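You operate a simulated robot arm through the tools that you are given. There is no shell and no other tool. Be economical: measure what you need, move in short steps, check, and stop when the job is done.

Carry out the task below with a simulated robot arm. There is one attempt and no reset: what you move stays moved.

TASK
Take the grey yarn cone marked "67 tex" from the top of the grading table and leave it on top of the yellow change wheel.
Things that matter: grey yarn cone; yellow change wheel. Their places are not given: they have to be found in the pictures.

It is judged by the outcome, as a careful person would: the job done as asked, and still so three seconds after it is handed in. It fails if anything else is knocked over, pushed out of place, dropped, spilled or broken.

THE ROBOT
A 7-joint arm with a two-finger parallel gripper, fixed in place. Base frame: the origin is at the foot of the arm, x ahead of it, y to its left, z up; the work surface is at about z = 0. Lengths are in m, angles in rad, forces in N, time in s.
With the tool pointing down near the work surface it reaches from about 0.24 to 0.62 m from the base axis. Its first joint turns from -1.152 to 1.152 rad. Payload 2.6 kg.
Tool frame: the origin (TCP) lies between the finger pads and is the grasp point; the fingertips stand 0.03 m ahead of it; z points along the fingers, y is the line along which they close. The gripper opens to 0.094 m. The fingers are 0.028 m wide and 0.01 m thick; the gripper's body (0.05 by 0.096 m) begins 0.055 m behind the TCP.
Orientation is that of the tool frame in the base frame, as a unit quaternion [w, x, y, z]. With the fingers straight down and closing along the base's y, the tool's x points along the base's -x, its y along +y and its z along -z.

THE INTERFACE
- The arm moves only by the tool jog_arm. Its argument "motion" is a list of rows, each an object of numbers (a shift or turn left out is 0, a gripper value left out holds the last): "tx", "ty", "tz": the shift along the tool's x, y, z in units of 25 mm (1.0 is 25 mm); "ax", "ay", "az": the turn, a rotation vector about the tool's x, y, z in units of 4 degrees (1.0 is 4 degrees); "gripper": the finger opening in m, from 0 to 0.094. In form: [{"tx": .., "ty": .., "tz": .., "ax": .., "ay": .., "az": .., "gripper": ..}, ...]. A call has 1 to 10 rows; each row shifts and turns the commanded pose from where the row before left it, along the tool's axes as they then stand. A call with a number of a shift or a turn outside -1 to 1 is refused whole. A row lasts 0.2 s, in which the tool goes at most 0.05 m and 0.15 rad; a call with a longer step from one row to the next is refused whole, and so is a gripper value outside its range. A pose out of reach is approached as far as the arm can. The call stops where the force on the tool passes 40 N (or 10 N more than at its start, if that is more) or the arm is blocked; 0.2 s more then pass. The fingers move at their own pace (about 0.072 m/s each) and stop on an object; they squeeze with about 32 N. The grip force told is the motor's: it shows also when the fingers shut on nothing. Time passes only in rows, and 0.2 s behind the last, so rows that do not move let the fingers close. It gives the time, the measured TCP pose, the force on the tool (base axes), the opening and the grip force at its end, in the units of the frame above (readings bear some noise), and new pictures: "pictures" is both (left out), scene, wrist or none.
- Cameras (640 x 400 px; columns grow to the right, rows downward): "scene" is fixed at [0.035, 0.4344, 0.5577]; the picture's right is [-0.77, -0.64, 0.00], its down [-0.40, 0.48, -0.78] and it looks along [0.50, -0.59, -0.63] (base axes); focal length 311 px, centre (320, 200). "wrist" rides on the gripper at [-0.037, 0, -0.058] in the tool frame; the picture's right is [0.00, -1.00, 0.00], its down [0.97, 0.00, -0.24] and it looks along [0.24, 0.00, 0.97] (tool axes); focal length 218 px, centre (320, 200).
- point_at(camera, pixels): for up to 12 pixels [column, row] of the newest picture of that camera ("zoom" is the newest enlarged one), the place [x, y, z] in the base frame of the surface seen there, good to about 0.003 m. No time passes.
- zoom(camera, box): a new picture of the part [left, top, right, bottom] of that camera's present view, enlarged. No time passes.
- finish_job(): hands the job in; it is judged then, once.

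Work in short steps. Measure before you move; look again where a grasp or a placing could have gone wrong, and mend it. You have 60 turns and 100 pictures in all, the two below and enlarged ones among them. Open the gripper and draw the arm clear of the work before you hand the job in, unless the task says otherwise; then end with one line.

The tools are called after "Call:" as name(argument=value, ...) on one line, values as JSON. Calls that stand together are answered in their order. jog_arm: Moves the arm, as the interface text tells. Its arguments: {"type":"object","properties":{"motion":{"type":"array"},"pictures":{"type":"string","enum":["both","scene","wrist","none"]}},"required":["motion"]} The other tools are called the same way: point_at (camera, pixels) gives the place of the surface under pixels of a picture; zoom (camera, box) takes an enlarged picture of a part of a camera's view; finish_job () hands the job in.

At the start:

```text
time: 0.0
tcp_pos: [0.3523, 0.1589, 0.2314]
orientation: [0.0, 0.0, 1.0, 0.0]
ft_force: [0.3, -0.3, -0.3]
finger_gap: 0.0936
grip_force: 0.0
```

scene: 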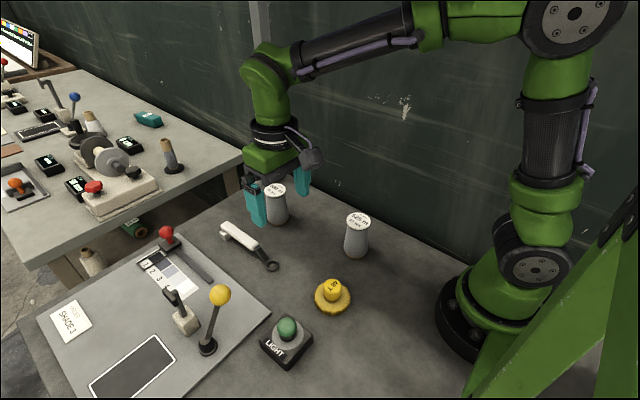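
wrist: 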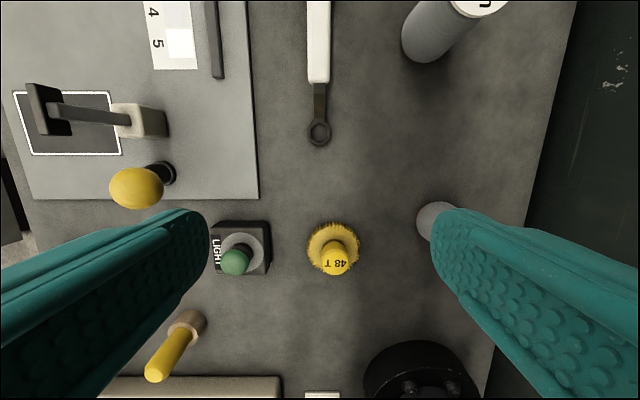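

I see two grey cones (scene around (276,195) and (357,230)) and the yellow wheel at (332,294). I zoom in to read the labels.

Call:
zoom(camera="scene", box=[240, 170, 400, 270])

Call:
zoom(camera="scene", box=[290, 260, 370, 330])

Call:
point_at(camera="scene", pixels=[[276, 189], [357, 220], [332, 286], [332, 305], [320, 300], [345, 300], [357, 250], [272, 215], [300, 300], [287, 325]])

```text
4.00 times, centred on (320, 220) of scene
```

zoom: 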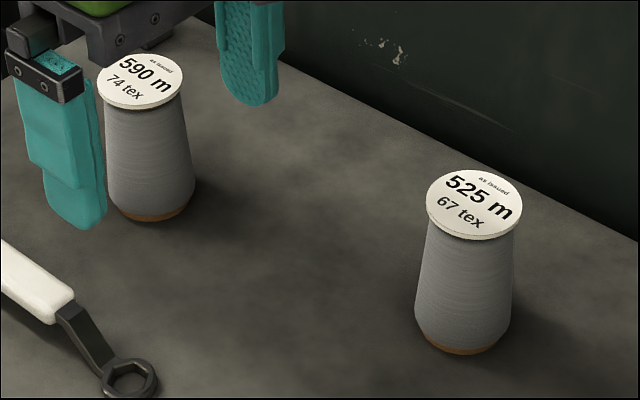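

```text
5.71 times, centred on (330, 295) of scene
```

zoom: 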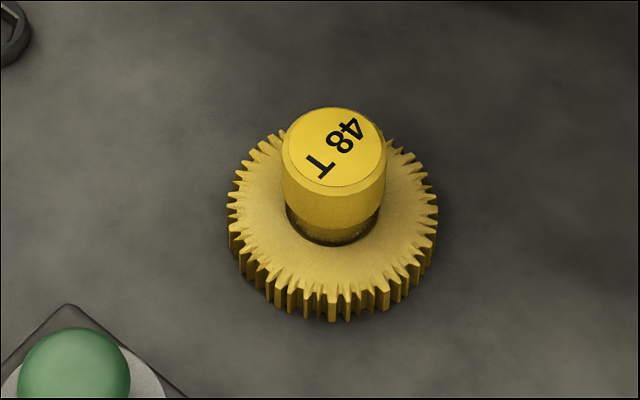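

```text
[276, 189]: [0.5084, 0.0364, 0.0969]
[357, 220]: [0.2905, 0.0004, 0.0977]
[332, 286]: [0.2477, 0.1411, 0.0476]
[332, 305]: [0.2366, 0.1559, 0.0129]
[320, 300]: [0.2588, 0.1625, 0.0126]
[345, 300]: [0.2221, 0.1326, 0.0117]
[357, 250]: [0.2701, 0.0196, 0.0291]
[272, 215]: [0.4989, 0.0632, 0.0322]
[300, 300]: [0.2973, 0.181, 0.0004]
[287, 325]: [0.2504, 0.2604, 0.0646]
```

The right-hand cone is "67 tex" at about (0.29, 0.0), with its top at z≈0.098. The wheel's hub top is about z=0.048. I measure the rims for exact centres.

Call:
point_at(camera="zoom", pixels=[[334, 113], [334, 182], [287, 150], [382, 150], [334, 148], [334, 215], [334, 285], [260, 210], [410, 210]])

Call:
point_at(camera="scene", pixels=[[346, 221], [369, 222], [357, 214], [357, 228], [346, 246], [366, 246], [356, 256]])

```text
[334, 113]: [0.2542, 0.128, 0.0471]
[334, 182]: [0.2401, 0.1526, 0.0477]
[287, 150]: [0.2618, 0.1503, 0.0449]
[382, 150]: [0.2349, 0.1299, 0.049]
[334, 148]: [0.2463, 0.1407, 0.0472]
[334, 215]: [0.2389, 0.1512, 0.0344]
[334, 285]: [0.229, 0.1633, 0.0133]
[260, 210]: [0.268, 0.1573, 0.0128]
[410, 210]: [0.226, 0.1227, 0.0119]
```

```text
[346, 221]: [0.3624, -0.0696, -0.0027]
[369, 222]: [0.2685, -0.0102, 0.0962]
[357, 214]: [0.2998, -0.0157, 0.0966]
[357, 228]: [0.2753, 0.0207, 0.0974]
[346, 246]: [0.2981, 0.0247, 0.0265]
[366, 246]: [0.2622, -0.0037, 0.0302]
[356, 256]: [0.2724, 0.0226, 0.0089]
```

Hub centre is ≈(0.247, 0.1405) and cone centre ≈(0.288, 0.001). I move above the cone at the present height.

Call:
jog_arm(motion=[{"tx": 0.32, "ty": -0.79}, {"tx": 0.32, "ty": -0.79}, {"tx": 0.32, "ty": -0.79}, {"tx": 0.32, "ty": -0.79}, {"tx": 0.32, "ty": -0.79}, {"tx": 0.32, "ty": -0.79}, {"tx": 0.32, "ty": -0.79}, {"tx": 0.32, "ty": -0.79}, {}])

```text
time: 2.0
tcp_pos: [0.2877, -0.0036, 0.2317]
orientation: [0.001, 0.0, 1.0, 0.0]
ft_force: [0.1, 0.5, 0.3]
finger_gap: 0.0942
grip_force: 0.0
```

scene: 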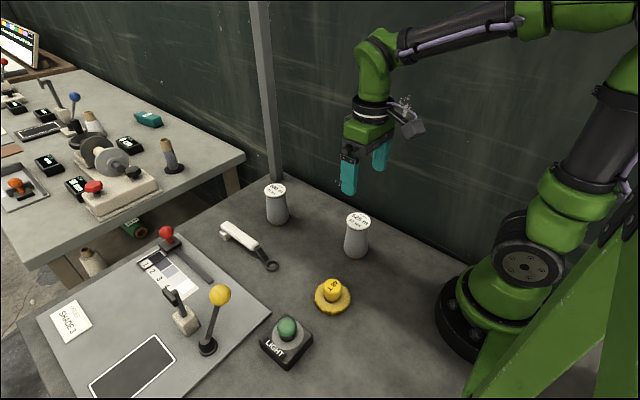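
wrist: 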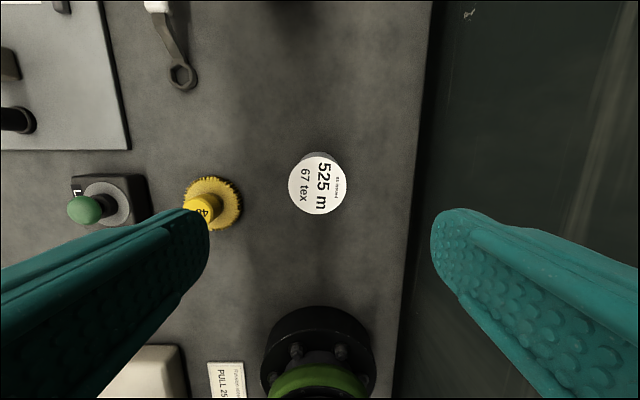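

The cone cap is centred at wrist (317,183). I measure its rim from here.

Call:
point_at(camera="wrist", pixels=[[317, 183], [291, 183], [344, 183], [317, 157], [317, 210]])

Call:
jog_arm(motion=[{}], pictures="none")

```text
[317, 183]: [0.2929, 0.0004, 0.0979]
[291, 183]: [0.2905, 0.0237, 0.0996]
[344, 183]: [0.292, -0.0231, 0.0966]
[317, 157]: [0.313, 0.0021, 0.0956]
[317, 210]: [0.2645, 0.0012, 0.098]
```

```text
time: 2.4
tcp_pos: [0.2876, -0.0015, 0.2323]
orientation: [-0.001, 0.0, 1.0, 0.0]
ft_force: [0.8, 0.2, -0.2]
finger_gap: 0.094
grip_force: 0.0
```

The cap centre is ≈(0.290, 0.0005) with a diameter of about 0.047, so it fits between the fingers. I descend to z≈0.062.

Call:
jog_arm(motion=[{"tx": -0.08, "ty": 0.04, "tz": 0.8}, {"tz": 0.8}, {"tz": 0.8}, {"tz": 0.8}, {"tz": 0.8}, {"tz": 0.8}, {"tz": 0.7}, {"tz": 0.7}, {"tz": 0.6}, {}])

```text
time: 4.6
tcp_pos: [0.29, 0.0037, 0.0646]
orientation: [0.0, 0.001, 1.0, 0.0]
ft_force: [-0.3, -0.3, 0.3]
finger_gap: 0.0941
grip_force: 0.0
```

scene: 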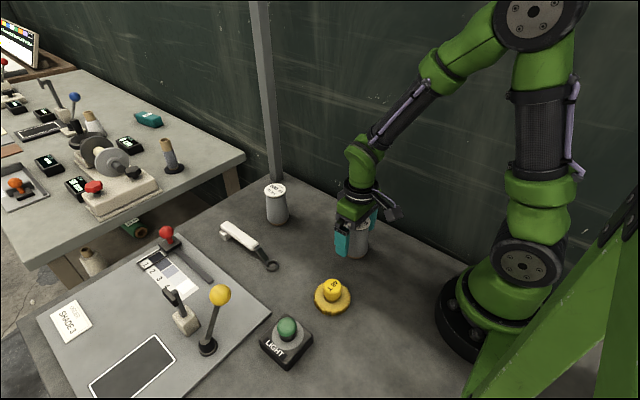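
wrist: 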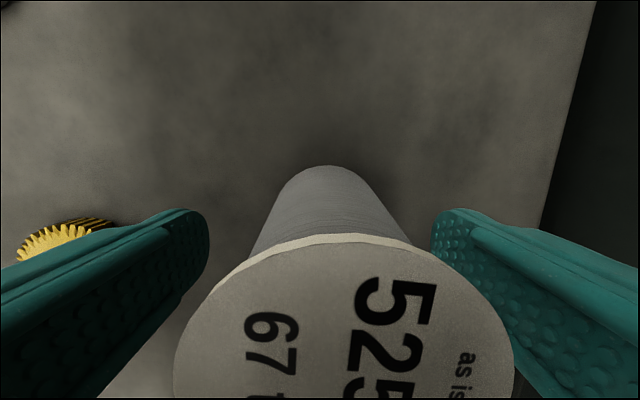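

The cone sits between the fingers, shifted slightly to the right (cap centre ≈ column 345). I nudge by -y 3 mm and close.

Call:
jog_arm(motion=[{"ty": -0.11}, {"gripper": 0.06}, {}, {"gripper": 0.03}, {}, {}, {}])

```text
time: 6.2
tcp_pos: [0.2903, 0.0001, 0.063]
orientation: [0.0, 0.001, 1.0, -0.001]
ft_force: [0.3, -0.7, -0.1]
finger_gap: 0.0545
grip_force: 32.1
```

scene: 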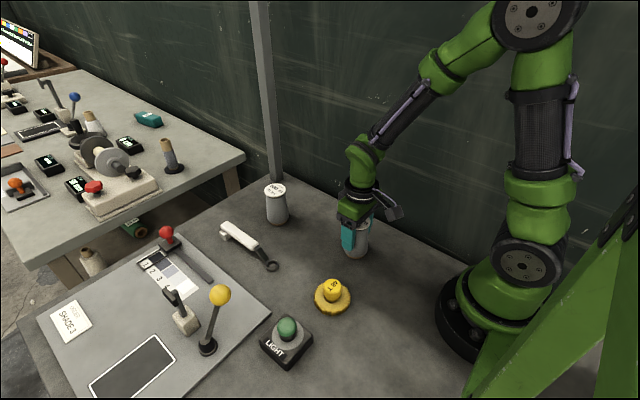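
wrist: 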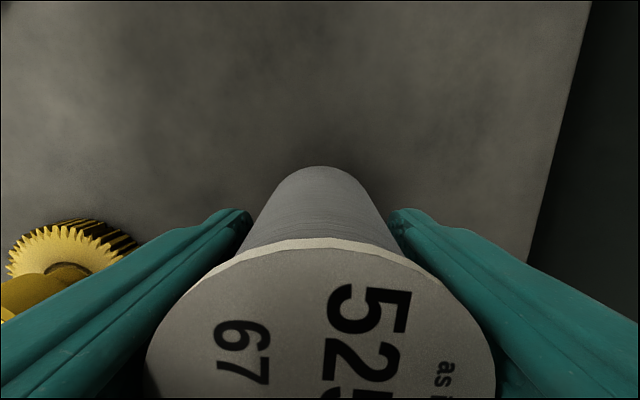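

Gripped at 0.0545 m opening. I lift 7.5 cm slowly and check.

Call:
jog_arm(motion=[{"tz": -0.4}, {"tz": -0.5}, {"tz": -0.5}, {"tz": -0.5}, {"tz": -0.5}, {"tz": -0.4}, {"tz": -0.3}, {}])

Call:
zoom(camera="scene", box=[300, 150, 430, 250])

```text
time: 8.0
tcp_pos: [0.2893, -0.0008, 0.1387]
orientation: [0.0, 0.001, 1.0, 0.0]
ft_force: [0.0, -0.1, -1.3]
finger_gap: 0.0546
grip_force: 31.5
```

scene: 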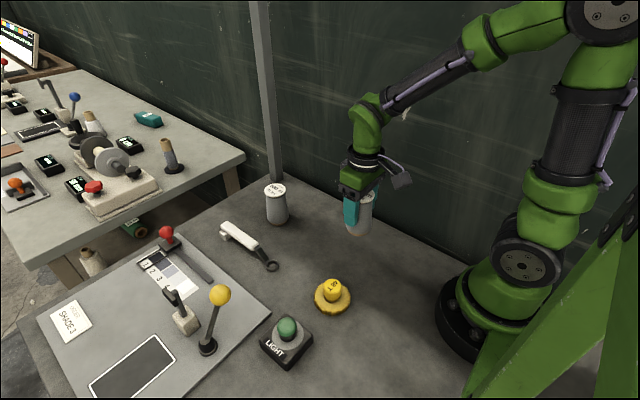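
wrist: 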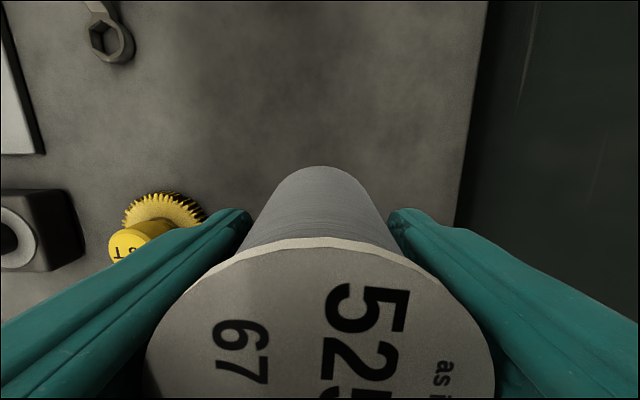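

```text
4.00 times, centred on (365, 200) of scene
```

zoom: 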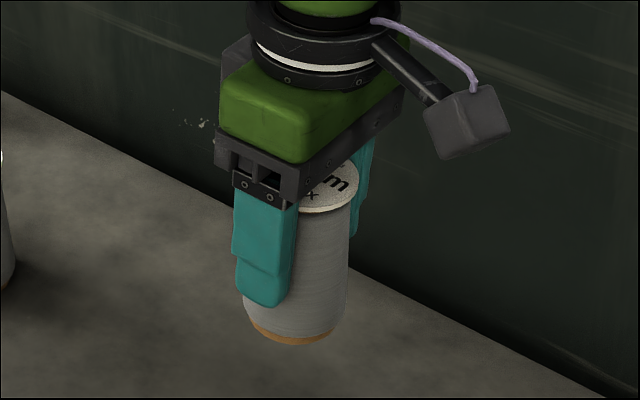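

The cone is held upright. I carry it level to above the hub.

Call:
jog_arm(motion=[{"tx": 0.1, "ty": 0.35}, {"tx": 0.2, "ty": 0.7}, {"tx": 0.2, "ty": 0.7}, {"tx": 0.2, "ty": 0.7}, {"tx": 0.2, "ty": 0.7}, {"tx": 0.2, "ty": 0.7}, {"tx": 0.2, "ty": 0.7}, {"tx": 0.2, "ty": 0.65}, {"tx": 0.14, "ty": 0.42}, {}])

Call:
zoom(camera="scene", box=[270, 210, 400, 320])

```text
time: 10.2
tcp_pos: [0.2505, 0.1407, 0.1396]
orientation: [0.0, 0.0, 1.0, 0.0]
ft_force: [0.7, 0.0, -1.2]
finger_gap: 0.0546
grip_force: 32.0
```

scene: 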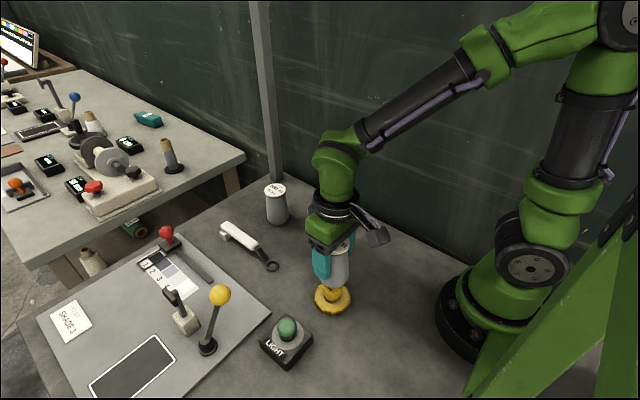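
wrist: 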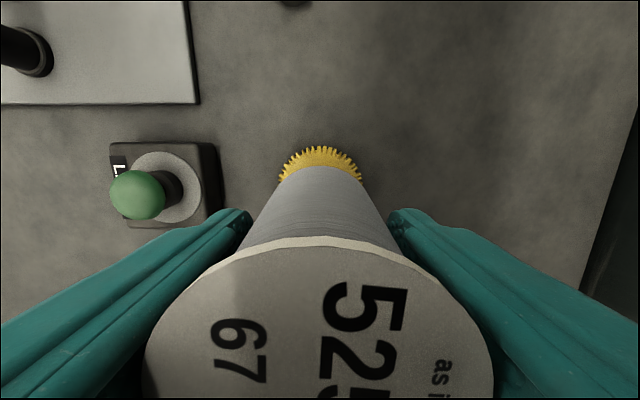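

```text
3.64 times, centred on (335, 265) of scene
```

zoom: 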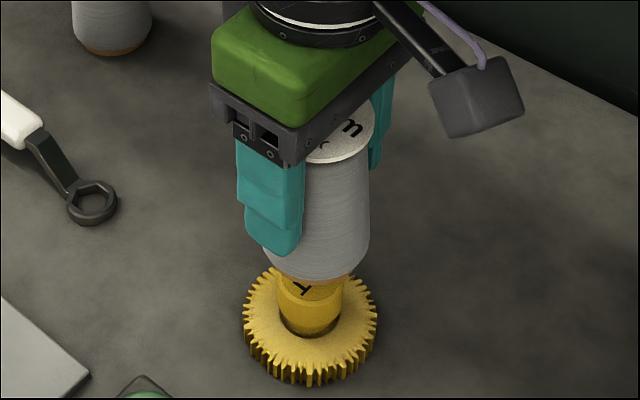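

The wheel is centred at column 320 in the wrist view. I lower 22 mm and check alignment.

Call:
jog_arm(motion=[{"tz": 0.3}, {"tz": 0.3}, {"tz": 0.28}, {}])

Call:
zoom(camera="scene", box=[290, 240, 380, 320])

```text
time: 11.2
tcp_pos: [0.2478, 0.1389, 0.1165]
orientation: [0.0, 0.0, 1.0, 0.001]
ft_force: [0.0, 0.2, -1.3]
finger_gap: 0.0544
grip_force: 31.9
```

scene: 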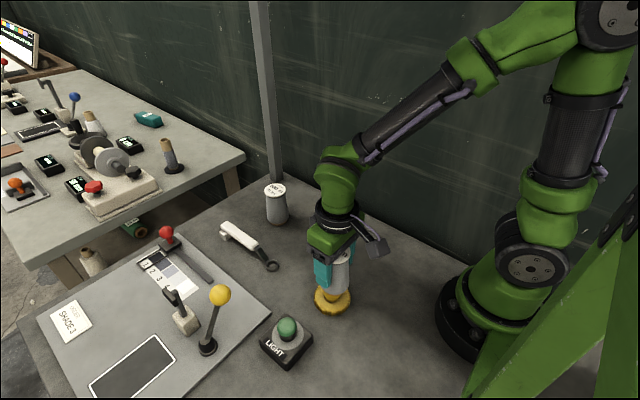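
wrist: 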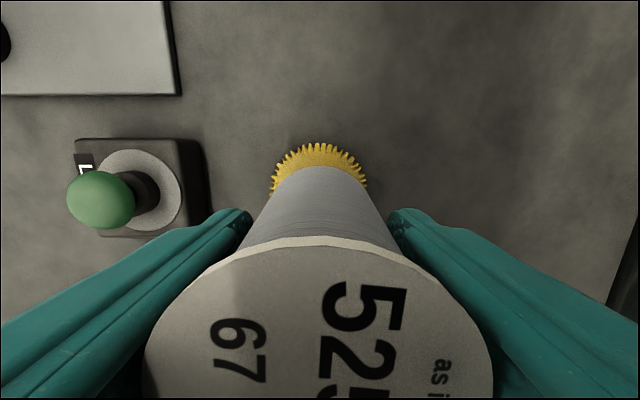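

```text
5.00 times, centred on (335, 280) of scene
```

zoom: 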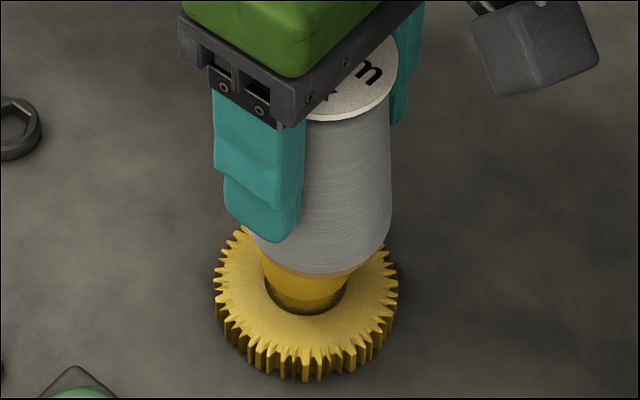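

The cone's bottom may be a few mm to the right of the hub axis. I zoom in for a closer check.

Call:
zoom(camera="scene", box=[312, 275, 356, 303])

```text
14.29 times, centred on (334, 289) of scene
```

zoom: 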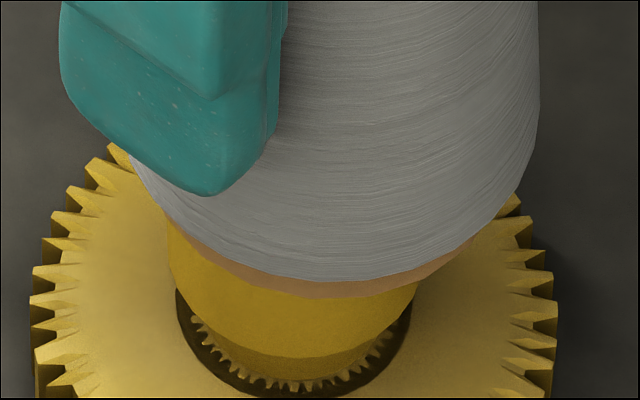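

Call:
point_at(camera="zoom", pixels=[[325, 200], [250, 200], [400, 200], [480, 180], [525, 120], [325, 100], [400, 60], [480, 60], [325, 290], [230, 265], [420, 275]])

Call:
point_at(camera="wrist", pixels=[[320, 239], [320, 175], [320, 149], [273, 185], [367, 185], [320, 300], [160, 320], [483, 320], [150, 370], [492, 370]])

```text
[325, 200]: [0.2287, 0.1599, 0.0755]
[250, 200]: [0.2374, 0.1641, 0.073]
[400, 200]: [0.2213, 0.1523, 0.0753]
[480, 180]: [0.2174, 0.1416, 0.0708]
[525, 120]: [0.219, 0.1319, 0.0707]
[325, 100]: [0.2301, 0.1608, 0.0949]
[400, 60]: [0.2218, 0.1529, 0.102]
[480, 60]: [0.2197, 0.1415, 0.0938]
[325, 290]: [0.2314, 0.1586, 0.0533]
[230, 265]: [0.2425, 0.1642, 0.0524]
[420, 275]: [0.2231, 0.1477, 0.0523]
```

```text
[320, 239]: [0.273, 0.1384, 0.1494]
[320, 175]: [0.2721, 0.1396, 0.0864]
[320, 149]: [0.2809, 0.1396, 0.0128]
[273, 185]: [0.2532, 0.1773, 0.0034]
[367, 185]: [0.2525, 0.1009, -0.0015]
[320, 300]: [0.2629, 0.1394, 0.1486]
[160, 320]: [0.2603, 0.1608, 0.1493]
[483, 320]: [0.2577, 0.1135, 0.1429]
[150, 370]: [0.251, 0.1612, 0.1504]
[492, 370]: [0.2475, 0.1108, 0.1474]
```

The fit puts the cone axis at ≈(0.244, 0.139) and the hub at ≈(0.2475, 0.140). I shift +3.5 mm in x and +1 mm in y, then look again.

Call:
jog_arm(motion=[{"tx": -0.07, "ty": 0.02}, {"tx": -0.07, "ty": 0.02}, {}], pictures="wrist")

Call:
zoom(camera="scene", box=[312, 275, 356, 303])

```text
time: 12.0
tcp_pos: [0.2518, 0.1391, 0.1172]
orientation: [0.001, 0.0, 1.0, 0.0]
ft_force: [0.2, 0.8, -0.8]
finger_gap: 0.0542
grip_force: 31.9
```

wrist: 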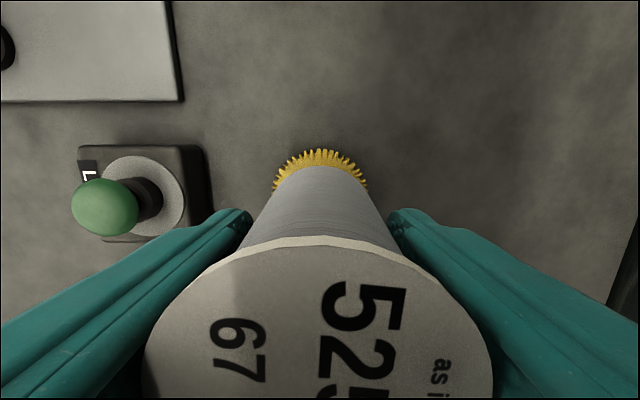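

```text
14.29 times, centred on (334, 289) of scene
```

zoom: 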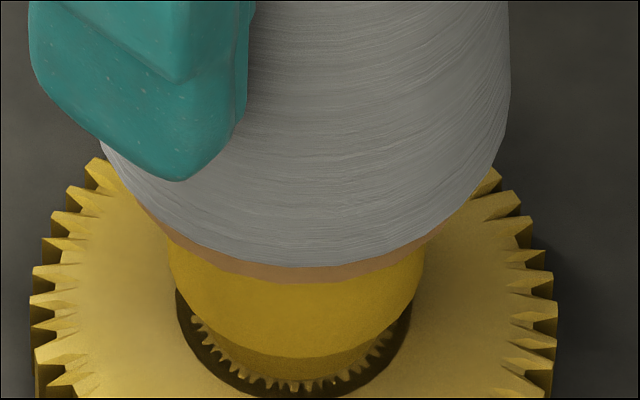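

Left-right alignment is now good (cone ≈292, hub ≈296). I check the alignment along the viewing direction.

Call:
point_at(camera="zoom", pixels=[[295, 278], [230, 268], [360, 268], [180, 240], [410, 245], [295, 290], [295, 320], [240, 300], [360, 300], [200, 270], [395, 275], [295, 200]])

Call:
point_at(camera="wrist", pixels=[[320, 150], [320, 160], [320, 170], [320, 200], [300, 172], [340, 172], [292, 165], [348, 165]])

```text
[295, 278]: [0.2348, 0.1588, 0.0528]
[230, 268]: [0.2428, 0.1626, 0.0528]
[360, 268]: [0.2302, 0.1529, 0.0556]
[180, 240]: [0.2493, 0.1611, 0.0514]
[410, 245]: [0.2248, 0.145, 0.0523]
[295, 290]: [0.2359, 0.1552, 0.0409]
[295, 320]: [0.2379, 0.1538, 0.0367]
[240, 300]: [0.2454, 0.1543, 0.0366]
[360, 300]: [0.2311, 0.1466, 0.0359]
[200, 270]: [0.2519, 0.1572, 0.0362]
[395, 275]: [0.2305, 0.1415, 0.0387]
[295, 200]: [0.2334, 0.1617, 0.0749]
```

```text
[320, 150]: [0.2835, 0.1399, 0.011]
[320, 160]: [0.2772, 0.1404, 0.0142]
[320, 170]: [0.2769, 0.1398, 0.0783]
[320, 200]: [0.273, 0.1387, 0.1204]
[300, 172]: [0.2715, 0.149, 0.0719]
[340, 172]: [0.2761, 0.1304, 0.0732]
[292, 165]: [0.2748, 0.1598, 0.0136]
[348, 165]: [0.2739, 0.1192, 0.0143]
```

Cone axis ≈(0.249, 0.141) and hub axis ≈(0.248, 0.1405): aligned. I lower in small steps until contact.

Call:
jog_arm(motion=[{"tz": 0.08}, {"tz": 0.08}, {"tz": 0.04}, {}], pictures="none")

Call:
zoom(camera="scene", box=[312, 275, 356, 303])

```text
time: 13.0
tcp_pos: [0.2525, 0.1405, 0.1116]
orientation: [0.0, 0.001, 1.0, 0.0]
ft_force: [1.0, 0.4, -1.0]
finger_gap: 0.0543
grip_force: 32.1
```

```text
14.29 times, centred on (334, 289) of scene
```

zoom: 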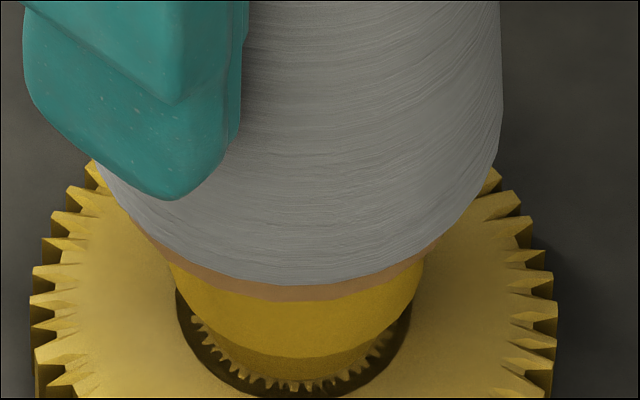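

No contact yet; the cone is ~1 mm left of the hub, so I trim x by -1 mm and lower in 1 mm steps.

Call:
jog_arm(motion=[{"tx": 0.04}, {"tz": 0.03}, {"tz": 0.03}, {}], pictures="none")

Call:
jog_arm(motion=[{"tz": 0.03}, {}], pictures="none")

Call:
zoom(camera="scene", box=[312, 275, 356, 303])

```text
time: 13.8
tcp_pos: [0.2521, 0.1384, 0.1118]
orientation: [0.001, 0.002, 1.0, -0.001]
ft_force: [-2.6, -2.6, 7.4]
finger_gap: 0.0543
grip_force: 31.8
stopped in row 4: the force on the tool passed its limit (the readings are from after the stop); the commanded pose is now the measured one
```

```text
time: 14.4
tcp_pos: [0.2541, 0.1401, 0.1116]
orientation: [0.002, 0.001, 1.0, 0.0]
ft_force: [-10.6, -5.4, 38.3]
finger_gap: 0.0541
grip_force: 32.4
```

```text
14.29 times, centred on (334, 289) of scene
```

zoom: 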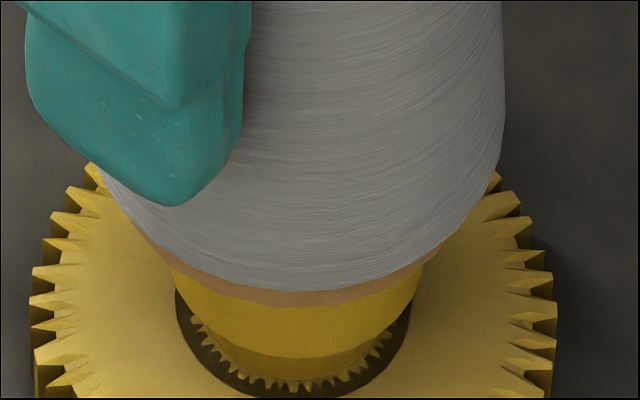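

Contact: 38 N upward. I relieve the pressing before releasing.

Call:
jog_arm(motion=[{"tz": -0.02}, {}], pictures="none")

```text
time: 15.0
tcp_pos: [0.2528, 0.1399, 0.1121]
orientation: [0.002, 0.001, 1.0, 0.001]
ft_force: [-7.0, -5.4, 37.8]
finger_gap: 0.0543
grip_force: 32.1
```

Call:
jog_arm(motion=[{"tz": -0.03}, {}], pictures="none")

```text
time: 15.6
tcp_pos: [0.2529, 0.1399, 0.1109]
orientation: [0.002, 0.001, 1.0, 0.0]
ft_force: [6.1, 3.9, 9.3]
finger_gap: 0.0544
grip_force: 32.2
```

Call:
jog_arm(motion=[{"tz": -0.01}, {}], pictures="none")

Call:
zoom(camera="scene", box=[290, 235, 380, 320])

```text
time: 16.2
tcp_pos: [0.2506, 0.1405, 0.1107]
orientation: [-0.001, 0.001, 1.0, 0.0]
ft_force: [3.1, -0.1, 2.0]
finger_gap: 0.0541
grip_force: 31.7
```

```text
4.71 times, centred on (335, 278) of scene
```

zoom: 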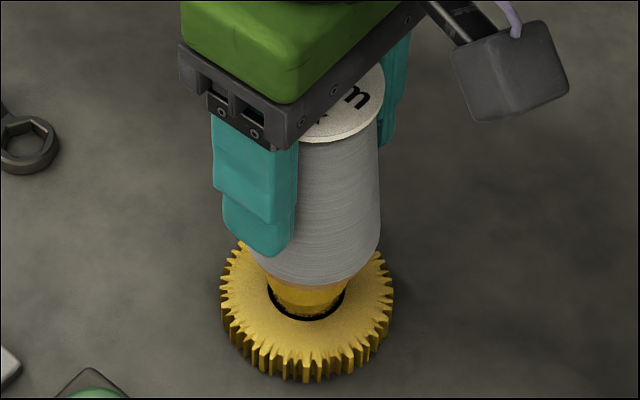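

Light contact remains (2 N) and the cone is centred on the hub. I open gradually.

Call:
jog_arm(motion=[{"gripper": 0.058}, {"gripper": 0.062}, {"gripper": 0.07}, {"gripper": 0.08}, {"gripper": 0.09}, {}])

Call:
zoom(camera="scene", box=[290, 235, 380, 320])

```text
time: 17.6
tcp_pos: [0.2519, 0.1396, 0.112]
orientation: [0.001, 0.002, 1.0, 0.0]
ft_force: [0.1, -0.7, -1.0]
finger_gap: 0.0902
grip_force: 0.0
```

scene: 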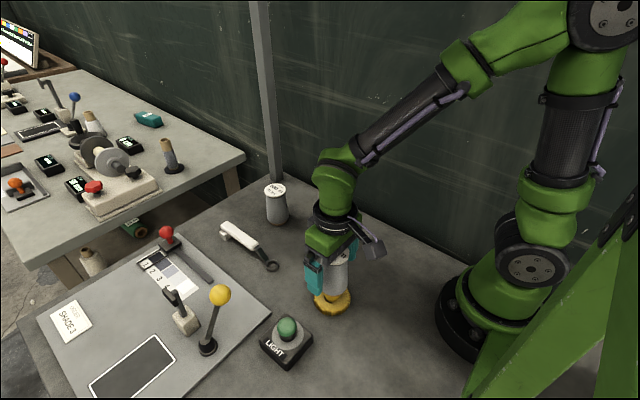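
wrist: 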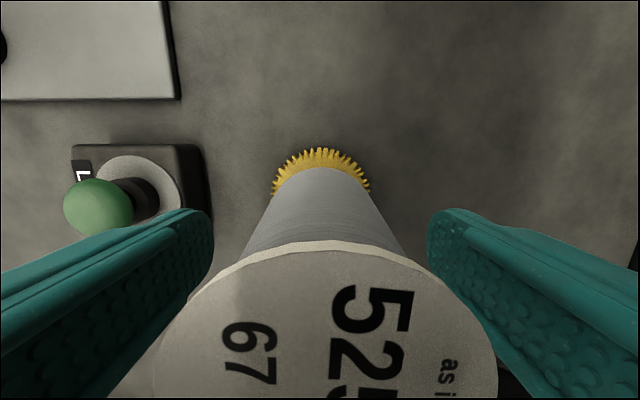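

```text
4.71 times, centred on (335, 278) of scene
```

zoom: 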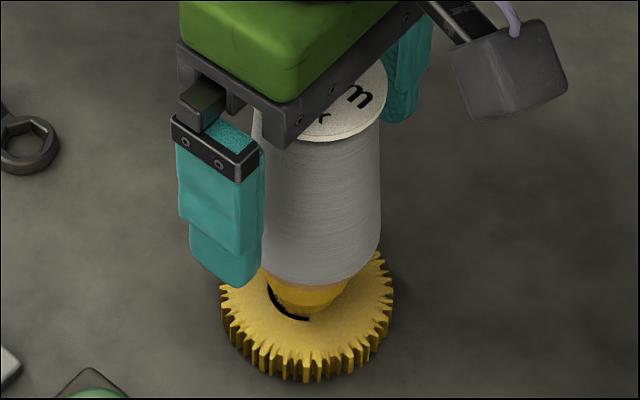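

The cone stands free, but the hub's look changed a little. I zoom in closely.

Call:
zoom(camera="scene", box=[312, 275, 356, 303])

```text
14.29 times, centred on (334, 289) of scene
```

zoom: 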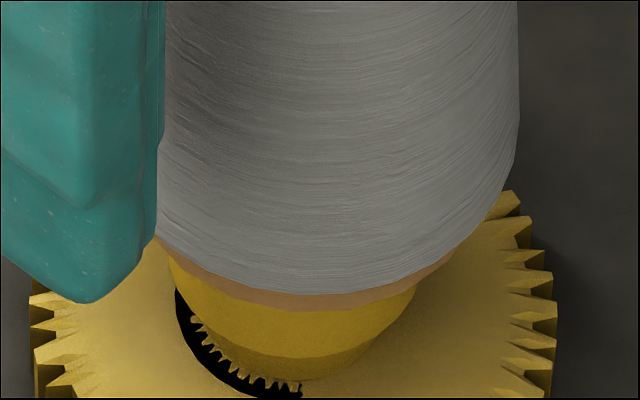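

The hub is in place and the cone rests on it about 1–2 mm off centre, which is well supported. I withdraw straight up.

Call:
jog_arm(motion=[{"gripper": 0.094}, {"tz": -0.3}, {"tz": -0.5}, {"tz": -0.6}, {"tz": -0.8}, {"tz": -0.8}, {"tz": -0.8}, {"tz": -0.8}, {"tz": -0.5}, {}])

Call:
zoom(camera="scene", box=[290, 220, 380, 320])

```text
time: 19.8
tcp_pos: [0.2524, 0.1401, 0.2402]
orientation: [0.001, 0.002, 1.0, 0.001]
ft_force: [-0.7, -0.2, 0.5]
finger_gap: 0.0942
grip_force: 0.1
```

scene: 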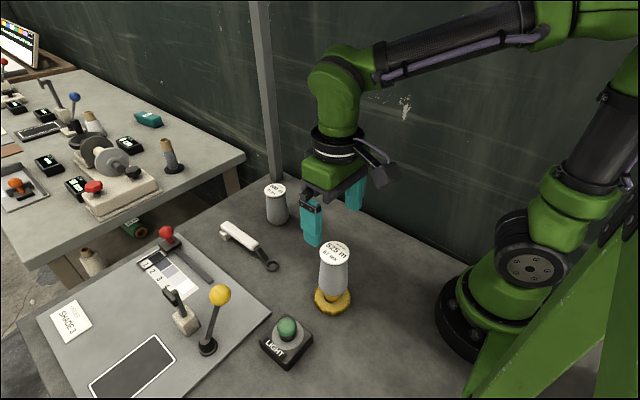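
wrist: 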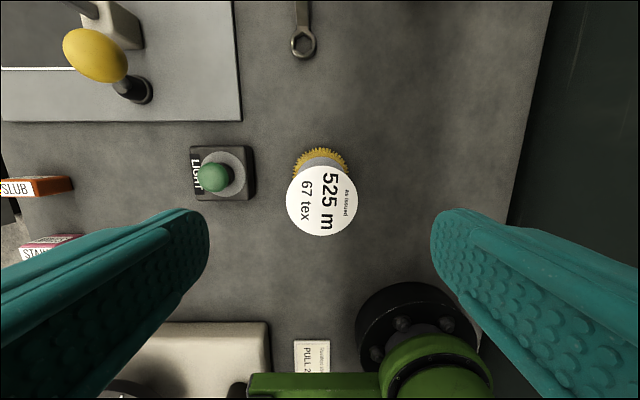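

```text
4.00 times, centred on (335, 270) of scene
```

zoom: 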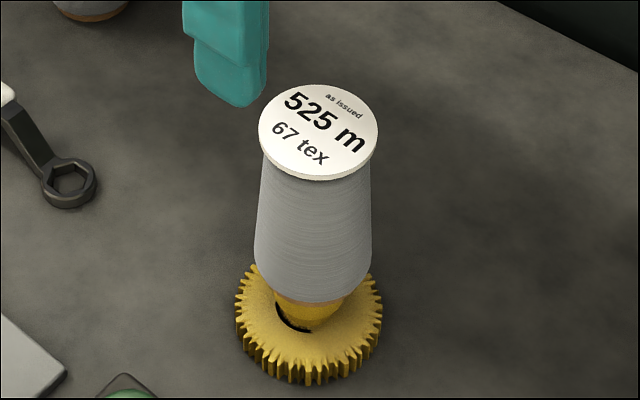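

The cone stands upright on the wheel. I draw the arm aside and check that nothing drifts.

Call:
jog_arm(motion=[{"tx": -0.7}, {"tx": -0.7}, {"tx": -0.7}, {"tx": -0.7}, {"tx": -0.7}, {}, {}, {}], pictures="none")

Call:
zoom(camera="scene", box=[290, 220, 380, 320])

```text
time: 21.6
tcp_pos: [0.338, 0.1385, 0.239]
orientation: [0.002, 0.001, 1.0, 0.001]
ft_force: [-0.1, -0.3, 0.0]
finger_gap: 0.0941
grip_force: 0.1
```

```text
4.00 times, centred on (335, 270) of scene
```

zoom: 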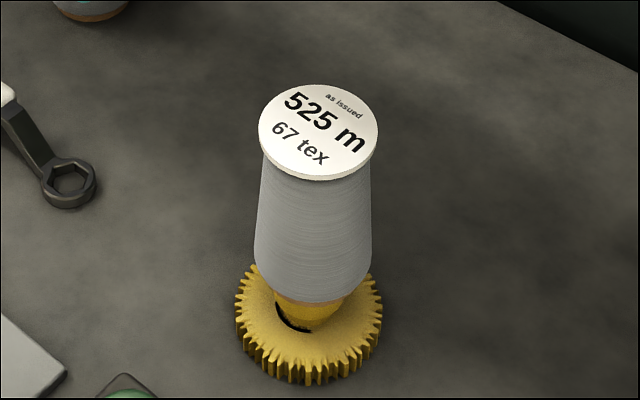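

The cone has not moved, the gripper is open and the arm is clear, so I hand the job in.

Call:
finish_job()

```text
The job is handed in.
```

The grey "67 tex" cone is standing upright on top of the yellow change wheel, about 1–2 mm off centre, and I saw nothing else disturbed.
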